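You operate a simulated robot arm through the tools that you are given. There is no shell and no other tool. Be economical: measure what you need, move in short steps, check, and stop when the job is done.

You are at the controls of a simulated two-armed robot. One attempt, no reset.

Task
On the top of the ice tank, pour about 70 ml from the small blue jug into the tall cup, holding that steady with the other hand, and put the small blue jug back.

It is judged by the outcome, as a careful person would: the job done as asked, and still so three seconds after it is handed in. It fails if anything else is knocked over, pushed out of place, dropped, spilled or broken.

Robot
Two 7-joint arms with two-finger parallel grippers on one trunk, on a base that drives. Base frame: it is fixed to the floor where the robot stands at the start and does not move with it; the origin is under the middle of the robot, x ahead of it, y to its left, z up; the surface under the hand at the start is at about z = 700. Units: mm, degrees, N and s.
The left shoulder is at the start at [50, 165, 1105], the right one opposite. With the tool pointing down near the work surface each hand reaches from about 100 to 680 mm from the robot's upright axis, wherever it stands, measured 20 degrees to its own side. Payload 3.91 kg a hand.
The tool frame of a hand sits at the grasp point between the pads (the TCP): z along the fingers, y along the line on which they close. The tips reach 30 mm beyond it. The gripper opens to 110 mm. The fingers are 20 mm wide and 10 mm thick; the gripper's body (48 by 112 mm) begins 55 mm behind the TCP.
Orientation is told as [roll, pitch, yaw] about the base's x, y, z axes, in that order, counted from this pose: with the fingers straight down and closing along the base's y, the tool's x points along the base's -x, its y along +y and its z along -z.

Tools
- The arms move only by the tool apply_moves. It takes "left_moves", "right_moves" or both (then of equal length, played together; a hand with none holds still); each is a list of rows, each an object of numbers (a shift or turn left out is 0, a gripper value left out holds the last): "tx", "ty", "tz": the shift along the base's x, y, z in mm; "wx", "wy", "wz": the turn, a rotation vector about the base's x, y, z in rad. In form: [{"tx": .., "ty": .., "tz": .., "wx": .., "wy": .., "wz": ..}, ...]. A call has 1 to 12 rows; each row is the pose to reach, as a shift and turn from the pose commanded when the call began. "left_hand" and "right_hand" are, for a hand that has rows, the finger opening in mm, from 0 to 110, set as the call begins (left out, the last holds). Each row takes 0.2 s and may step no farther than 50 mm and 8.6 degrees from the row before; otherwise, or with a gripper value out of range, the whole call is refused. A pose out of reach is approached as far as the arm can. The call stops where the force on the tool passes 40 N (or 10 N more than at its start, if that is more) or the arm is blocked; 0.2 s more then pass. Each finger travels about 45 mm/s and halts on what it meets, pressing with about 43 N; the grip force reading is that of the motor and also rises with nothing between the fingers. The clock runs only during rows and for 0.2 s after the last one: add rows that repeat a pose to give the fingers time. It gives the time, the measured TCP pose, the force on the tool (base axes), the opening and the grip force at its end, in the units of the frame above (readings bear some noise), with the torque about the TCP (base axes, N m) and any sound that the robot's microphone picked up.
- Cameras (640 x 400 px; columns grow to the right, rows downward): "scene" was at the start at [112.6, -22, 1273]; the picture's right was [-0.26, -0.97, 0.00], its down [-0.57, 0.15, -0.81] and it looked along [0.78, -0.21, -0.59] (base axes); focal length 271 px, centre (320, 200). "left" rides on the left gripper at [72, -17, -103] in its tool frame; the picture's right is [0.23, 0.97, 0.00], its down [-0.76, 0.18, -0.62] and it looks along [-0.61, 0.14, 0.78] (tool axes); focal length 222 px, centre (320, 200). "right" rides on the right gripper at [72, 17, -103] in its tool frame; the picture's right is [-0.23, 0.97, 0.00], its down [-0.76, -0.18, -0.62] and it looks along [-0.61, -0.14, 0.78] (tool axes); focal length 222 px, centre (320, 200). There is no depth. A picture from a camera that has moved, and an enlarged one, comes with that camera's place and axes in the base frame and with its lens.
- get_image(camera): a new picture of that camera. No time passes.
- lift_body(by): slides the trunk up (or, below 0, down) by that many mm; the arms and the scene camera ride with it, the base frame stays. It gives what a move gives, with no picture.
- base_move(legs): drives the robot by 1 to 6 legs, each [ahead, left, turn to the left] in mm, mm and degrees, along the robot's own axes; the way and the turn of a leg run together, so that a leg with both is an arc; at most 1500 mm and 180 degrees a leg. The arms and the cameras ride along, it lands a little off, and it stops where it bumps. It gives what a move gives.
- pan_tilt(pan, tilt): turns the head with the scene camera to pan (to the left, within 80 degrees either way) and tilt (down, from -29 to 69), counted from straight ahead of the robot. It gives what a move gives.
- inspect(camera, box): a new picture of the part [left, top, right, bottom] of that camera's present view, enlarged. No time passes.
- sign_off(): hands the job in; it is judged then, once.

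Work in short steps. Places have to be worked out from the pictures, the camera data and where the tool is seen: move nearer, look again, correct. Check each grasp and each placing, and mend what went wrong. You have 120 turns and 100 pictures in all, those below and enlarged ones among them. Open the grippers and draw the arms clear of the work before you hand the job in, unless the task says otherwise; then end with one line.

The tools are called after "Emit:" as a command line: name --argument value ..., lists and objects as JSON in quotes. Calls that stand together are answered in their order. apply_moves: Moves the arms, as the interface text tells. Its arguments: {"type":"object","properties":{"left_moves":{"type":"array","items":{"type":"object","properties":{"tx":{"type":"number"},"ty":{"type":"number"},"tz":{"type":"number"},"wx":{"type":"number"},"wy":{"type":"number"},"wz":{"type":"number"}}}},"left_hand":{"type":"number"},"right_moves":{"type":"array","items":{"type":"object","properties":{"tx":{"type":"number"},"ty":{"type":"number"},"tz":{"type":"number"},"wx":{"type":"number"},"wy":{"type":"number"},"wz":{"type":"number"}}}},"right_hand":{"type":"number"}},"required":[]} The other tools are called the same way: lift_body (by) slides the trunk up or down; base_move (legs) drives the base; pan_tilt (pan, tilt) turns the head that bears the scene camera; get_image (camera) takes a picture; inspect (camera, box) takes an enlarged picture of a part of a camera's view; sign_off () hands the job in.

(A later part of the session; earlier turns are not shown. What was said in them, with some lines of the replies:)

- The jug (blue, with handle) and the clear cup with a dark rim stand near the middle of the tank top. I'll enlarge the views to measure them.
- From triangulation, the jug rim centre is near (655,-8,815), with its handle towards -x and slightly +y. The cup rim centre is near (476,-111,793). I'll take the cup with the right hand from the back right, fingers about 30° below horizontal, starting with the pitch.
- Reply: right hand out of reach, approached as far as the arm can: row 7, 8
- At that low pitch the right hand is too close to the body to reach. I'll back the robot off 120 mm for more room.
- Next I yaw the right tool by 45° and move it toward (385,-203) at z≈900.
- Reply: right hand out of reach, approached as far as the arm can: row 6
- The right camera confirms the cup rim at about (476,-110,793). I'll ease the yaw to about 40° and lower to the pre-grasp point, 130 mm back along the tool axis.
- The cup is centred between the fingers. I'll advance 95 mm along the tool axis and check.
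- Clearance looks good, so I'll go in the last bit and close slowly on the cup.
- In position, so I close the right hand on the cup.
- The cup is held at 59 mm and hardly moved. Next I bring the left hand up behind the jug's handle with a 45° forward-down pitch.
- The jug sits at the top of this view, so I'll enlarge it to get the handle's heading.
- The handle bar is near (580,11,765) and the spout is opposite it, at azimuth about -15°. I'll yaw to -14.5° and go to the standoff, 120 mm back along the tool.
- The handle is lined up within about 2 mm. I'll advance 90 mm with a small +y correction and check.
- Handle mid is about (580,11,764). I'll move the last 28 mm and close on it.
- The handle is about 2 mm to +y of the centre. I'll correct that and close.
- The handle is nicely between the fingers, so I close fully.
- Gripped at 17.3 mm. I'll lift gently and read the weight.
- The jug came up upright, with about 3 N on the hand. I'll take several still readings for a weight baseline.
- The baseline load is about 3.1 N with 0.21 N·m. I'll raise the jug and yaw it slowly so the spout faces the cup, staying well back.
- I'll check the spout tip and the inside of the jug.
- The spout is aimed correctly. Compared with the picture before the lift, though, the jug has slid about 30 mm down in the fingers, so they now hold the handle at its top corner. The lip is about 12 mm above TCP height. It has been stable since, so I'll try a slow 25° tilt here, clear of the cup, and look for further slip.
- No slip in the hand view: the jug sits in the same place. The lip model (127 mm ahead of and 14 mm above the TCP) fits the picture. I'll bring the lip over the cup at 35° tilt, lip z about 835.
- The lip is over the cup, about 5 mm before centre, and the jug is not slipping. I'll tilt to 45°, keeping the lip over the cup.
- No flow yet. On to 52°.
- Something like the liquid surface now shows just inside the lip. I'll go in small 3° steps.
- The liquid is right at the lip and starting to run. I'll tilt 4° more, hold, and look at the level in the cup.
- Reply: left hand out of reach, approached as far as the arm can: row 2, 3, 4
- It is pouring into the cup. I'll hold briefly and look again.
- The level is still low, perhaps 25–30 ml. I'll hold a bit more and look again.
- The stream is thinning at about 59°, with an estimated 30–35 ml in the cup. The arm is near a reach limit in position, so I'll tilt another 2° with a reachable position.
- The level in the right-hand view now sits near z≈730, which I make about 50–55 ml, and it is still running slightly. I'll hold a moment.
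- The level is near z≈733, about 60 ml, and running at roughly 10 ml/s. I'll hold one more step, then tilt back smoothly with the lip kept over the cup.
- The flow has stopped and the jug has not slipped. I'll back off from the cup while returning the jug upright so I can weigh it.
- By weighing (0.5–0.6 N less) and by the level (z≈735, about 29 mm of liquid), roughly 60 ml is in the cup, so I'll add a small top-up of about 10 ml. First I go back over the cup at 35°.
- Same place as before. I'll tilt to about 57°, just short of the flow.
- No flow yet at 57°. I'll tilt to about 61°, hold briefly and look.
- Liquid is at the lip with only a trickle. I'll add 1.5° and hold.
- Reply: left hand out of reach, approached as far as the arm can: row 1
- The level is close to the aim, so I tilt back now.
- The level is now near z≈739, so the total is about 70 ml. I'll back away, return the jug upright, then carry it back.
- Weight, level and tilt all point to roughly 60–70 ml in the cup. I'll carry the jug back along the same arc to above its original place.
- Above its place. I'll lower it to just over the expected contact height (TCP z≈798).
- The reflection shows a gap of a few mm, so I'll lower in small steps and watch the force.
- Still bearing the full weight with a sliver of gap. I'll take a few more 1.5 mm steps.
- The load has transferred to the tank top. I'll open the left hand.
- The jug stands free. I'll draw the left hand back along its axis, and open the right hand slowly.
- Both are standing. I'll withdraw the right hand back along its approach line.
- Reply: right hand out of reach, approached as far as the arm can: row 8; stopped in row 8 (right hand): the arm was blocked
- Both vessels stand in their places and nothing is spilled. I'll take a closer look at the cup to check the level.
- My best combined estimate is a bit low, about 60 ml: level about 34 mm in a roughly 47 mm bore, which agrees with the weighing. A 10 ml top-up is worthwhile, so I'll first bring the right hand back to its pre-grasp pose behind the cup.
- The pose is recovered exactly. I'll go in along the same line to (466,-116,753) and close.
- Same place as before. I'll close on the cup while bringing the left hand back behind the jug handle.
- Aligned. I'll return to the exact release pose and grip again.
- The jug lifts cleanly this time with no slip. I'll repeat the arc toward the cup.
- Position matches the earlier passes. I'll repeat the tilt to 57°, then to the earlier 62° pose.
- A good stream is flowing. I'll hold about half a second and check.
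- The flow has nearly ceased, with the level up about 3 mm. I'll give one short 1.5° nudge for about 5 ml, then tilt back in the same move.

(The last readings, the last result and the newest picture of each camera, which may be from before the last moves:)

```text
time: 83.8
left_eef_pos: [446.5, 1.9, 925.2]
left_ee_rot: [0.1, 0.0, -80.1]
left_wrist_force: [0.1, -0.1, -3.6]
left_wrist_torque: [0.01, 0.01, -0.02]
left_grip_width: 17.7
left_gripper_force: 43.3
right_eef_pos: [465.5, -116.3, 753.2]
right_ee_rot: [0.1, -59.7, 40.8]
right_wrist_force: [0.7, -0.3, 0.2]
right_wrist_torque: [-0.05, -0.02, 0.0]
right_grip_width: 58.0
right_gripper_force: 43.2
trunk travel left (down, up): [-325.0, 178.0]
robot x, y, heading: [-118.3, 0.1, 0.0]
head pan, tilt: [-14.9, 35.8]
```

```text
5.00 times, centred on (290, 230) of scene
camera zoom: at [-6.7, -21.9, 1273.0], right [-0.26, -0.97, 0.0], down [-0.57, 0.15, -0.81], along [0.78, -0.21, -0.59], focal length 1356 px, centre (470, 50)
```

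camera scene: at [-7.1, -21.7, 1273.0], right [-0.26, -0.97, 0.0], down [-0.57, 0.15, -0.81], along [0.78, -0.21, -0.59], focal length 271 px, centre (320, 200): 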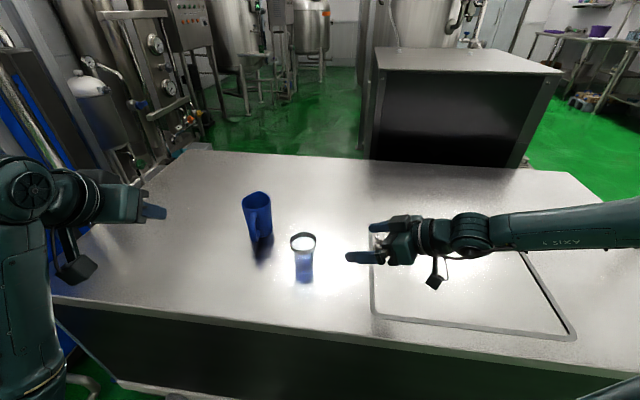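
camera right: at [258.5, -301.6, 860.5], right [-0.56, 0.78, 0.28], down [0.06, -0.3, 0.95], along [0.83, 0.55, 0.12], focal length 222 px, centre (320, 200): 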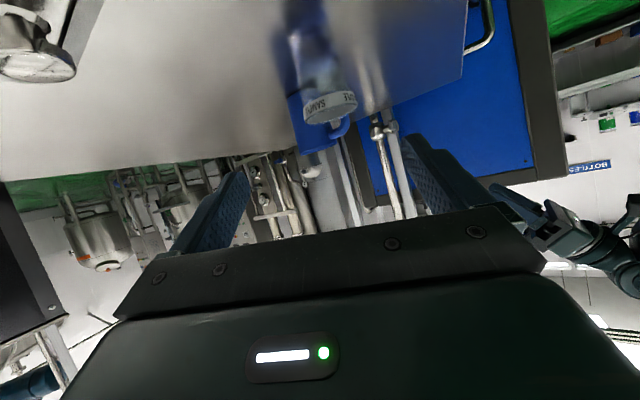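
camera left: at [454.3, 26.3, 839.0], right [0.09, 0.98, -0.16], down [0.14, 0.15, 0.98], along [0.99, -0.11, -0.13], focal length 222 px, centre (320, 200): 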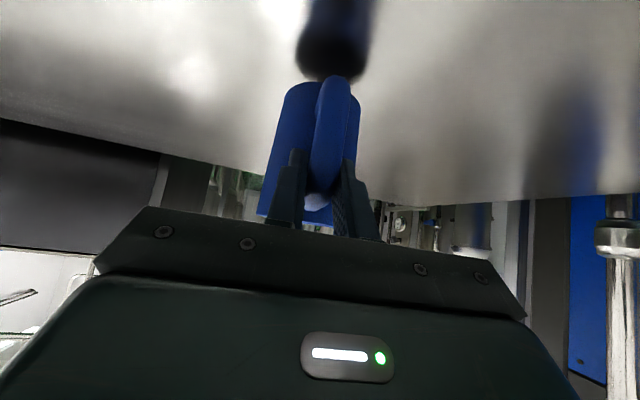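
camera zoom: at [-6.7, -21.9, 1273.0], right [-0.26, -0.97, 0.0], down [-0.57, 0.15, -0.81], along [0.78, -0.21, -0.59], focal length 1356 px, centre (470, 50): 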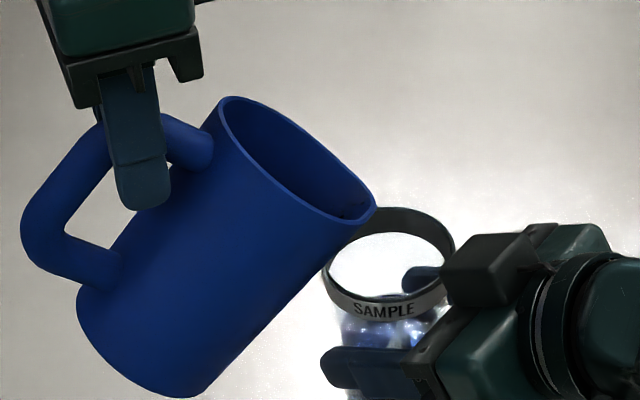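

The level is at z≈743, about 4 mm higher, making roughly 68–70 ml. I'll return the jug upright and carry it back.

Emit:
apply_moves --left_moves '[{"wx": -0.06, "wy": -0.0106, "ty": 12, "tz": 3}, {"wx": -0.15, "wy": -0.0265, "ty": 26, "tz": 3}, {"wx": -0.25, "wy": -0.044, "ty": 42, "tz": 0}, {"wx": -0.35, "wy": -0.062, "tx": -2, "ty": 58, "tz": -8}, {"wx": -0.45, "wy": -0.08, "tx": -4, "ty": 72, "tz": -18}, {"wx": -0.55, "wy": -0.097, "tx": -6, "ty": 80, "tz": -28}, {"wx": -0.65, "wy": -0.115, "tx": -6, "ty": 83, "tz": -36}, {"wx": -0.74, "wy": -0.13, "tx": -6, "ty": 83, "tz": -42}, {"wx": -0.774, "wy": -0.136, "tx": -6, "ty": 83, "tz": -45}, {"wx": -0.774, "wy": -0.136, "tx": -6, "ty": 83, "tz": -45}, {"wx": -0.774, "wy": -0.136, "tx": -6, "ty": 83, "tz": -45}]'

Emit:
apply_moves --left_moves '[{"wz": 0.06, "tx": 5, "ty": -2}, {"wz": 0.16, "tx": 16, "ty": -7}, {"wz": 0.28, "tx": 31, "ty": -15}, {"wz": 0.4, "tx": 47, "ty": -24}, {"wz": 0.52, "tx": 63, "ty": -33}, {"wz": 0.64, "tx": 79, "ty": -41, "tz": -2}, {"wz": 0.76, "tx": 95, "ty": -50, "tz": -5}, {"wz": 0.88, "tx": 111, "ty": -58, "tz": -10}, {"wz": 1.0, "tx": 125, "ty": -66, "tz": -16}, {"wz": 1.1, "tx": 135, "ty": -71, "tz": -22}, {"wz": 1.143, "tx": 139, "ty": -73, "tz": -28}, {"wz": 1.143, "tx": 139, "ty": -73, "tz": -30}]'

Emit:
get_image --camera "left"

```text
time: 86.2
left_eef_pos: [442.1, 84.6, 879.6]
left_ee_rot: [0.0, -44.9, -80.0]
left_wrist_force: [0.1, 0.9, -2.4]
left_wrist_torque: [0.21, 0.01, -0.02]
left_grip_width: 17.8
left_gripper_force: 43.8
right_eef_pos: [466.0, -115.8, 753.5]
right_ee_rot: [0.1, -59.8, 40.8]
right_wrist_force: [0.0, -1.3, 0.1]
right_wrist_torque: [-0.03, -0.01, 0.0]
right_grip_width: 57.8
right_gripper_force: 43.1
trunk travel left (down, up): [-325.0, 178.0]
robot x, y, heading: [-116.7, 3.1, 0.1]
head pan, tilt: [-14.9, 35.8]
```

```text
time: 88.8
left_eef_pos: [580.4, 11.4, 848.7]
left_ee_rot: [0.2, -45.1, -14.4]
left_wrist_force: [0.1, -0.7, -2.0]
left_wrist_torque: [0.04, 0.18, 0.0]
left_grip_width: 17.8
left_gripper_force: 42.8
right_eef_pos: [466.3, -115.1, 752.7]
right_ee_rot: [0.1, -59.8, 40.8]
right_wrist_force: [0.5, 0.4, -0.7]
right_wrist_torque: [-0.02, -0.04, -0.02]
right_grip_width: 57.9
right_gripper_force: 43.4
trunk travel left (down, up): [-325.0, 178.0]
robot x, y, heading: [-115.0, 3.1, -0.2]
head pan, tilt: [-14.9, 35.8]
```

```text
17 pictures are left
camera left: at [455.7, 25.0, 871.4], right [0.09, 0.98, -0.16], down [0.14, 0.15, 0.98], along [0.99, -0.11, -0.12], focal length 222 px, centre (320, 200)
```

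left: 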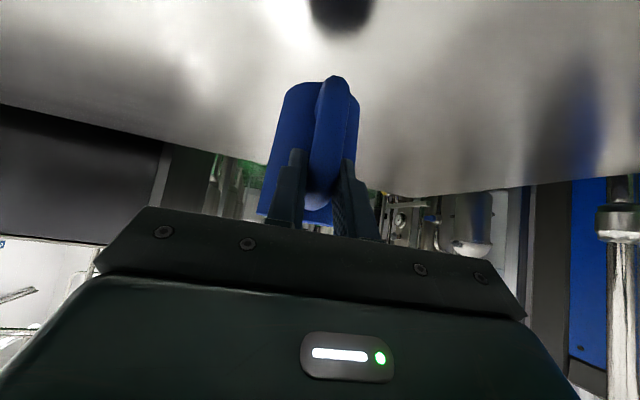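

The jug is back over its place. I'll lower it to about z=800, then go in fine steps.

Emit:
apply_moves --left_moves '[{"ty": 0.7, "tz": -10}, {"ty": 0.7, "tz": -20}, {"ty": 0.7, "tz": -30}, {"ty": 0.7, "tz": -38}, {"ty": 0.7, "tz": -44}, {"ty": 0.7, "tz": -48}, {"ty": 0.7, "tz": -48}]'

Emit:
apply_moves --left_moves '[{"tz": -1.5}, {"tz": -1.5}]'

Emit:
apply_moves --left_moves '[{"tz": -1}, {"tz": -1}]'

Emit:
inspect --camera "left" --box '[220, 20, 420, 220]'

```text
time: 90.4
left_eef_pos: [579.7, 12.2, 800.3]
left_ee_rot: [0.0, -45.1, -14.6]
left_wrist_force: [-0.4, 0.1, -3.0]
left_wrist_torque: [0.0, 0.18, 0.02]
left_grip_width: 17.7
left_gripper_force: 42.8
right_eef_pos: [466.9, -115.2, 753.1]
right_ee_rot: [0.0, -59.8, 40.8]
right_wrist_force: [-0.1, -0.2, -0.4]
right_wrist_torque: [-0.02, 0.0, 0.02]
right_grip_width: 57.5
right_gripper_force: 43.3
trunk travel left (down, up): [-325.0, 178.0]
robot x, y, heading: [-122.7, 1.7, 0.0]
head pan, tilt: [-14.9, 35.8]
```

```text
time: 91.0
left_eef_pos: [579.5, 12.8, 798.2]
left_ee_rot: [0.1, -45.0, -14.5]
left_wrist_force: [-0.5, 0.7, -2.1]
left_wrist_torque: [0.04, 0.17, -0.01]
left_grip_width: 17.7
left_gripper_force: 42.7
right_eef_pos: [466.2, -115.0, 752.7]
right_ee_rot: [0.2, -59.8, 40.9]
right_wrist_force: [-0.1, 0.3, 0.4]
right_wrist_torque: [-0.03, -0.02, -0.02]
right_grip_width: 57.8
right_gripper_force: 43.2
trunk travel left (down, up): [-325.0, 178.0]
robot x, y, heading: [-120.9, -2.9, -0.1]
head pan, tilt: [-14.9, 35.8]
```

```text
time: 91.6
left_eef_pos: [580.4, 12.0, 798.4]
left_ee_rot: [0.0, -45.0, -14.5]
left_wrist_force: [-0.2, 0.4, -2.9]
left_wrist_torque: [0.07, 0.16, -0.01]
left_grip_width: 18.1
left_gripper_force: 43.2
right_eef_pos: [466.4, -115.1, 754.9]
right_ee_rot: [0.1, -59.8, 40.8]
right_wrist_force: [-0.5, 0.2, -0.9]
right_wrist_torque: [-0.05, -0.02, 0.0]
right_grip_width: 57.8
right_gripper_force: 43.4
trunk travel left (down, up): [-325.0, 178.0]
robot x, y, heading: [-117.9, -0.3, 0.0]
head pan, tilt: [-14.9, 35.8]
```

```text
2.00 times, centred on (320, 120) of left
camera zoom: at [455.9, 26.2, 820.8], right [0.09, 0.98, -0.16], down [0.14, 0.15, 0.98], along [0.99, -0.11, -0.12], focal length 444 px, centre (320, 360)
```

zoom: 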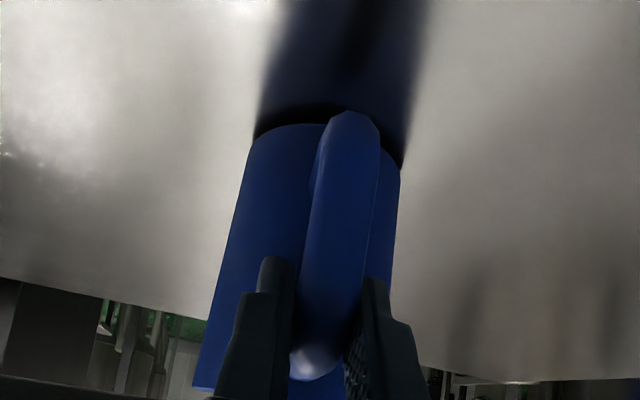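

It is almost down. One millimetre at a time now.

Emit:
apply_moves --left_moves '[{"tz": -1}, {"tz": -1}]'

Emit:
apply_moves --left_moves '[{"tz": -0.7}, {"tz": -0.7}]'

```text
time: 92.2
left_eef_pos: [581.3, 13.0, 797.4]
left_ee_rot: [-0.1, -45.0, -14.5]
left_wrist_force: [-0.1, 0.9, -2.5]
left_wrist_torque: [0.04, 0.15, 0.01]
left_grip_width: 17.6
left_gripper_force: 43.2
right_eef_pos: [466.0, -116.0, 752.5]
right_ee_rot: [0.1, -59.8, 40.8]
right_wrist_force: [0.3, 1.0, 0.5]
right_wrist_torque: [-0.02, 0.02, 0.03]
right_grip_width: 57.6
right_gripper_force: 42.5
trunk travel left (down, up): [-325.0, 178.0]
robot x, y, heading: [-120.4, 3.2, 0.0]
head pan, tilt: [-14.9, 35.8]
```

```text
time: 92.8
left_eef_pos: [580.9, 12.7, 797.3]
left_ee_rot: [0.0, -45.0, -14.6]
left_wrist_force: [0.2, 0.4, -1.8]
left_wrist_torque: [0.08, 0.03, 0.0]
left_grip_width: 17.5
left_gripper_force: 43.1
right_eef_pos: [465.8, -114.9, 753.0]
right_ee_rot: [0.1, -59.9, 40.8]
right_wrist_force: [0.5, 0.8, -0.3]
right_wrist_torque: [-0.01, 0.03, 0.03]
right_grip_width: 57.8
right_gripper_force: 42.8
trunk travel left (down, up): [-325.0, 178.0]
robot x, y, heading: [-119.0, 0.1, 0.1]
head pan, tilt: [-14.9, 35.8]
```

The torque is dropping, so it has touched down. I'll go down 0.8 mm more, then release.

Emit:
apply_moves --left_moves '[{"tz": -0.8}, {"tz": -0.8}]'

Emit:
apply_moves --left_moves '[{}, {}, {}, {}, {}]' --left_hand 50

Emit:
get_image --camera "left"

```text
time: 93.4
left_eef_pos: [581.0, 11.2, 796.9]
left_ee_rot: [0.1, -45.0, -14.5]
left_wrist_force: [-0.5, 0.4, 0.6]
left_wrist_torque: [0.14, -0.06, 0.03]
left_grip_width: 17.8
left_gripper_force: 43.0
right_eef_pos: [466.5, -115.8, 754.2]
right_ee_rot: [0.0, -59.7, 40.8]
right_wrist_force: [0.8, -0.3, 0.0]
right_wrist_torque: [0.0, -0.02, 0.01]
right_grip_width: 57.7
right_gripper_force: 43.0
trunk travel left (down, up): [-325.0, 178.0]
robot x, y, heading: [-118.9, 1.3, -0.0]
head pan, tilt: [-14.9, 35.8]
```

```text
time: 94.6
left_eef_pos: [580.1, 13.0, 796.0]
left_ee_rot: [0.0, -45.0, -14.5]
left_wrist_force: [0.9, -0.1, -0.7]
left_wrist_torque: [0.0, -0.01, 0.03]
left_grip_width: 50.1
left_gripper_force: 0.0
right_eef_pos: [466.7, -116.5, 752.9]
right_ee_rot: [0.1, -59.8, 40.8]
right_wrist_force: [0.7, 0.0, -0.9]
right_wrist_torque: [-0.01, 0.0, 0.01]
right_grip_width: 57.8
right_gripper_force: 43.4
trunk travel left (down, up): [-325.0, 178.0]
robot x, y, heading: [-120.3, -0.2, 0.1]
head pan, tilt: [-14.9, 35.8]
```

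```text
15 pictures are left
camera left: at [455.6, 26.1, 818.8], right [0.09, 0.98, -0.16], down [0.14, 0.15, 0.98], along [0.99, -0.11, -0.12], focal length 222 px, centre (320, 200)
```

left: 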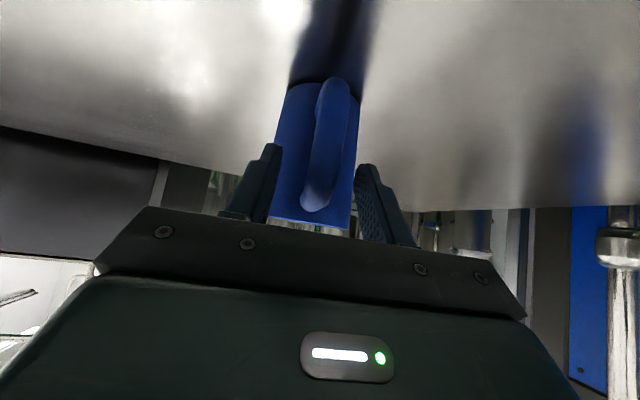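

The jug is released and standing. I'll withdraw the left hand, then open and withdraw the right.

Emit:
apply_moves --left_moves '[{"tx": -10, "ty": 2.6, "tz": 10.4}, {"tx": -25, "ty": 6.5, "tz": 26}, {"tx": -45, "ty": 11.7, "tz": 46.7}, {"tx": -65, "ty": 17, "tz": 67}, {"tx": -85, "ty": 22, "tz": 88}, {"tx": -105, "ty": 30, "tz": 108}, {"tx": -120, "ty": 60, "tz": 130}, {"tx": -140, "ty": 100, "tz": 155}, {"tx": -160, "ty": 140, "tz": 180}]'

Emit:
apply_moves --right_moves '[{}, {}, {}, {}, {}, {}]' --right_hand 105

Emit:
apply_moves --right_moves '[{"tx": -8, "ty": -7, "tz": 6}, {"tx": -21, "ty": -18, "tz": 16}, {"tx": -41, "ty": -36, "tz": 32}, {"tx": -62, "ty": -54, "tz": 48}, {"tx": -82, "ty": -72, "tz": 62}, {"tx": -82, "ty": -76, "tz": 90}]'

Emit:
get_image --camera "scene"

Emit:
inspect --camera "scene" --box '[230, 180, 350, 280]'

```text
refused: row 8 steps farther than a row can; nothing moved
```

```text
time: 96.0
left_eef_pos: [580.8, 11.4, 796.7]
left_ee_rot: [0.1, -45.0, -14.5]
left_wrist_force: [0.5, 0.0, 0.2]
left_wrist_torque: [-0.02, 0.02, -0.04]
left_grip_width: 50.2
left_gripper_force: 0.0
right_eef_pos: [464.8, -114.8, 753.8]
right_ee_rot: [0.0, -59.8, 40.8]
right_wrist_force: [0.5, -0.3, 0.3]
right_wrist_torque: [0.02, 0.04, 0.01]
right_grip_width: 105.3
right_gripper_force: 0.1
trunk travel left (down, up): [-325.0, 178.0]
robot x, y, heading: [-125.3, 0.1, 0.3]
head pan, tilt: [-14.9, 35.8]
```

```text
time: 97.4
left_eef_pos: [579.8, 12.1, 797.2]
left_ee_rot: [0.1, -45.0, -14.5]
left_wrist_force: [-0.1, -0.1, -0.4]
left_wrist_torque: [-0.03, 0.03, 0.02]
left_grip_width: 50.4
left_gripper_force: 0.0
right_eef_pos: [383.8, -191.7, 841.6]
right_ee_rot: [0.1, -59.7, 40.8]
right_wrist_force: [-0.4, 1.1, 0.0]
right_wrist_torque: [-0.02, -0.01, 0.0]
right_grip_width: 105.1
right_gripper_force: 0.0
trunk travel left (down, up): [-325.0, 178.0]
robot x, y, heading: [-116.7, 0.1, 0.2]
head pan, tilt: [-14.9, 35.8]
```

```text
14 pictures are left
camera scene: at [-7.0, -21.9, 1273.0], right [-0.26, -0.97, 0.0], down [-0.57, 0.15, -0.81], along [0.78, -0.21, -0.59], focal length 271 px, centre (320, 200)
```

scene: 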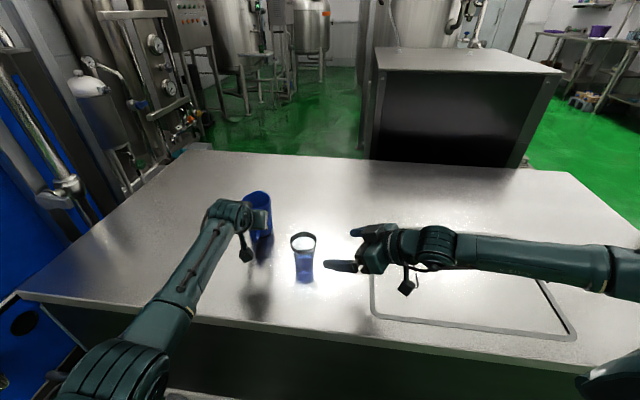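

```text
4.00 times, centred on (290, 230) of scene
camera zoom: at [-7.0, -21.9, 1273.0], right [-0.26, -0.97, 0.0], down [-0.57, 0.15, -0.81], along [0.78, -0.21, -0.59], focal length 1085 px, centre (440, 80)
```

zoom: 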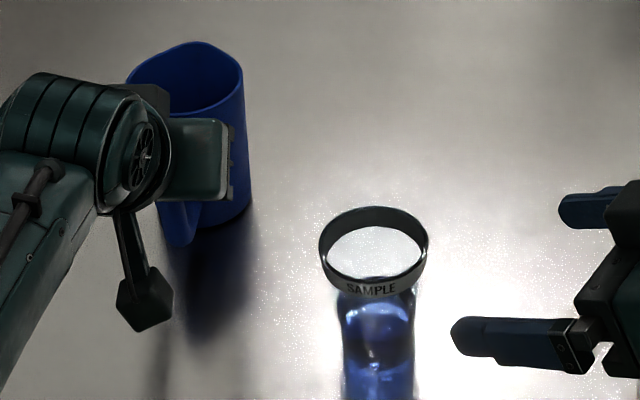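

The left withdrawal was refused because one step was too long. The right hand is clear, and I'll withdraw the left now in shorter steps.

Emit:
apply_moves --left_moves '[{"tx": -10, "ty": 2.6, "tz": 10.4}, {"tx": -25, "ty": 6.5, "tz": 26}, {"tx": -45, "ty": 11.7, "tz": 46.7}, {"tx": -65, "ty": 17, "tz": 67}, {"tx": -85, "ty": 22, "tz": 88}, {"tx": -105, "ty": 30, "tz": 108}, {"tx": -118, "ty": 55, "tz": 125}, {"tx": -133, "ty": 85, "tz": 145}, {"tx": -148, "ty": 115, "tz": 165}, {"tx": -163, "ty": 145, "tz": 185}]' --left_hand 60

Emit:
inspect --camera "scene" --box '[200, 160, 380, 300]'

```text
time: 99.6
left_eef_pos: [416.5, 156.8, 981.5]
left_ee_rot: [0.1, -45.0, -14.6]
left_wrist_force: [-0.7, -0.6, -0.3]
left_wrist_torque: [0.02, -0.04, 0.0]
left_grip_width: 60.0
left_gripper_force: 0.2
right_eef_pos: [385.0, -191.4, 842.3]
right_ee_rot: [0.1, -59.8, 40.8]
right_wrist_force: [1.2, 0.1, 0.2]
right_wrist_torque: [0.03, -0.01, 0.02]
right_grip_width: 104.9
right_gripper_force: 0.0
trunk travel left (down, up): [-325.0, 178.0]
robot x, y, heading: [-120.5, 0.4, 0.2]
head pan, tilt: [-14.9, 35.8]
```

```text
2.86 times, centred on (290, 230) of scene
camera zoom: at [-7.0, -21.7, 1273.0], right [-0.26, -0.97, 0.0], down [-0.57, 0.15, -0.81], along [0.78, -0.21, -0.59], focal length 775 px, centre (406, 114)
```

zoom: 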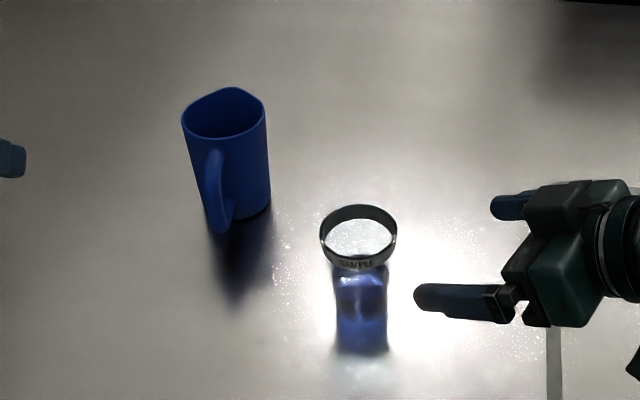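

The jug and cup both stand in place with no spill visible, and both hands are open and clear. I'm handing it in.

Emit:
sign_off

```text
The job is handed in.
```

I poured an estimated 68–70 ml from the small blue jug into the tall cup in three goes while the right hand held the cup, then put the jug back in its place. The amount is judged from the level in the cup; my rougher weighings read somewhat lower. I saw no spill.
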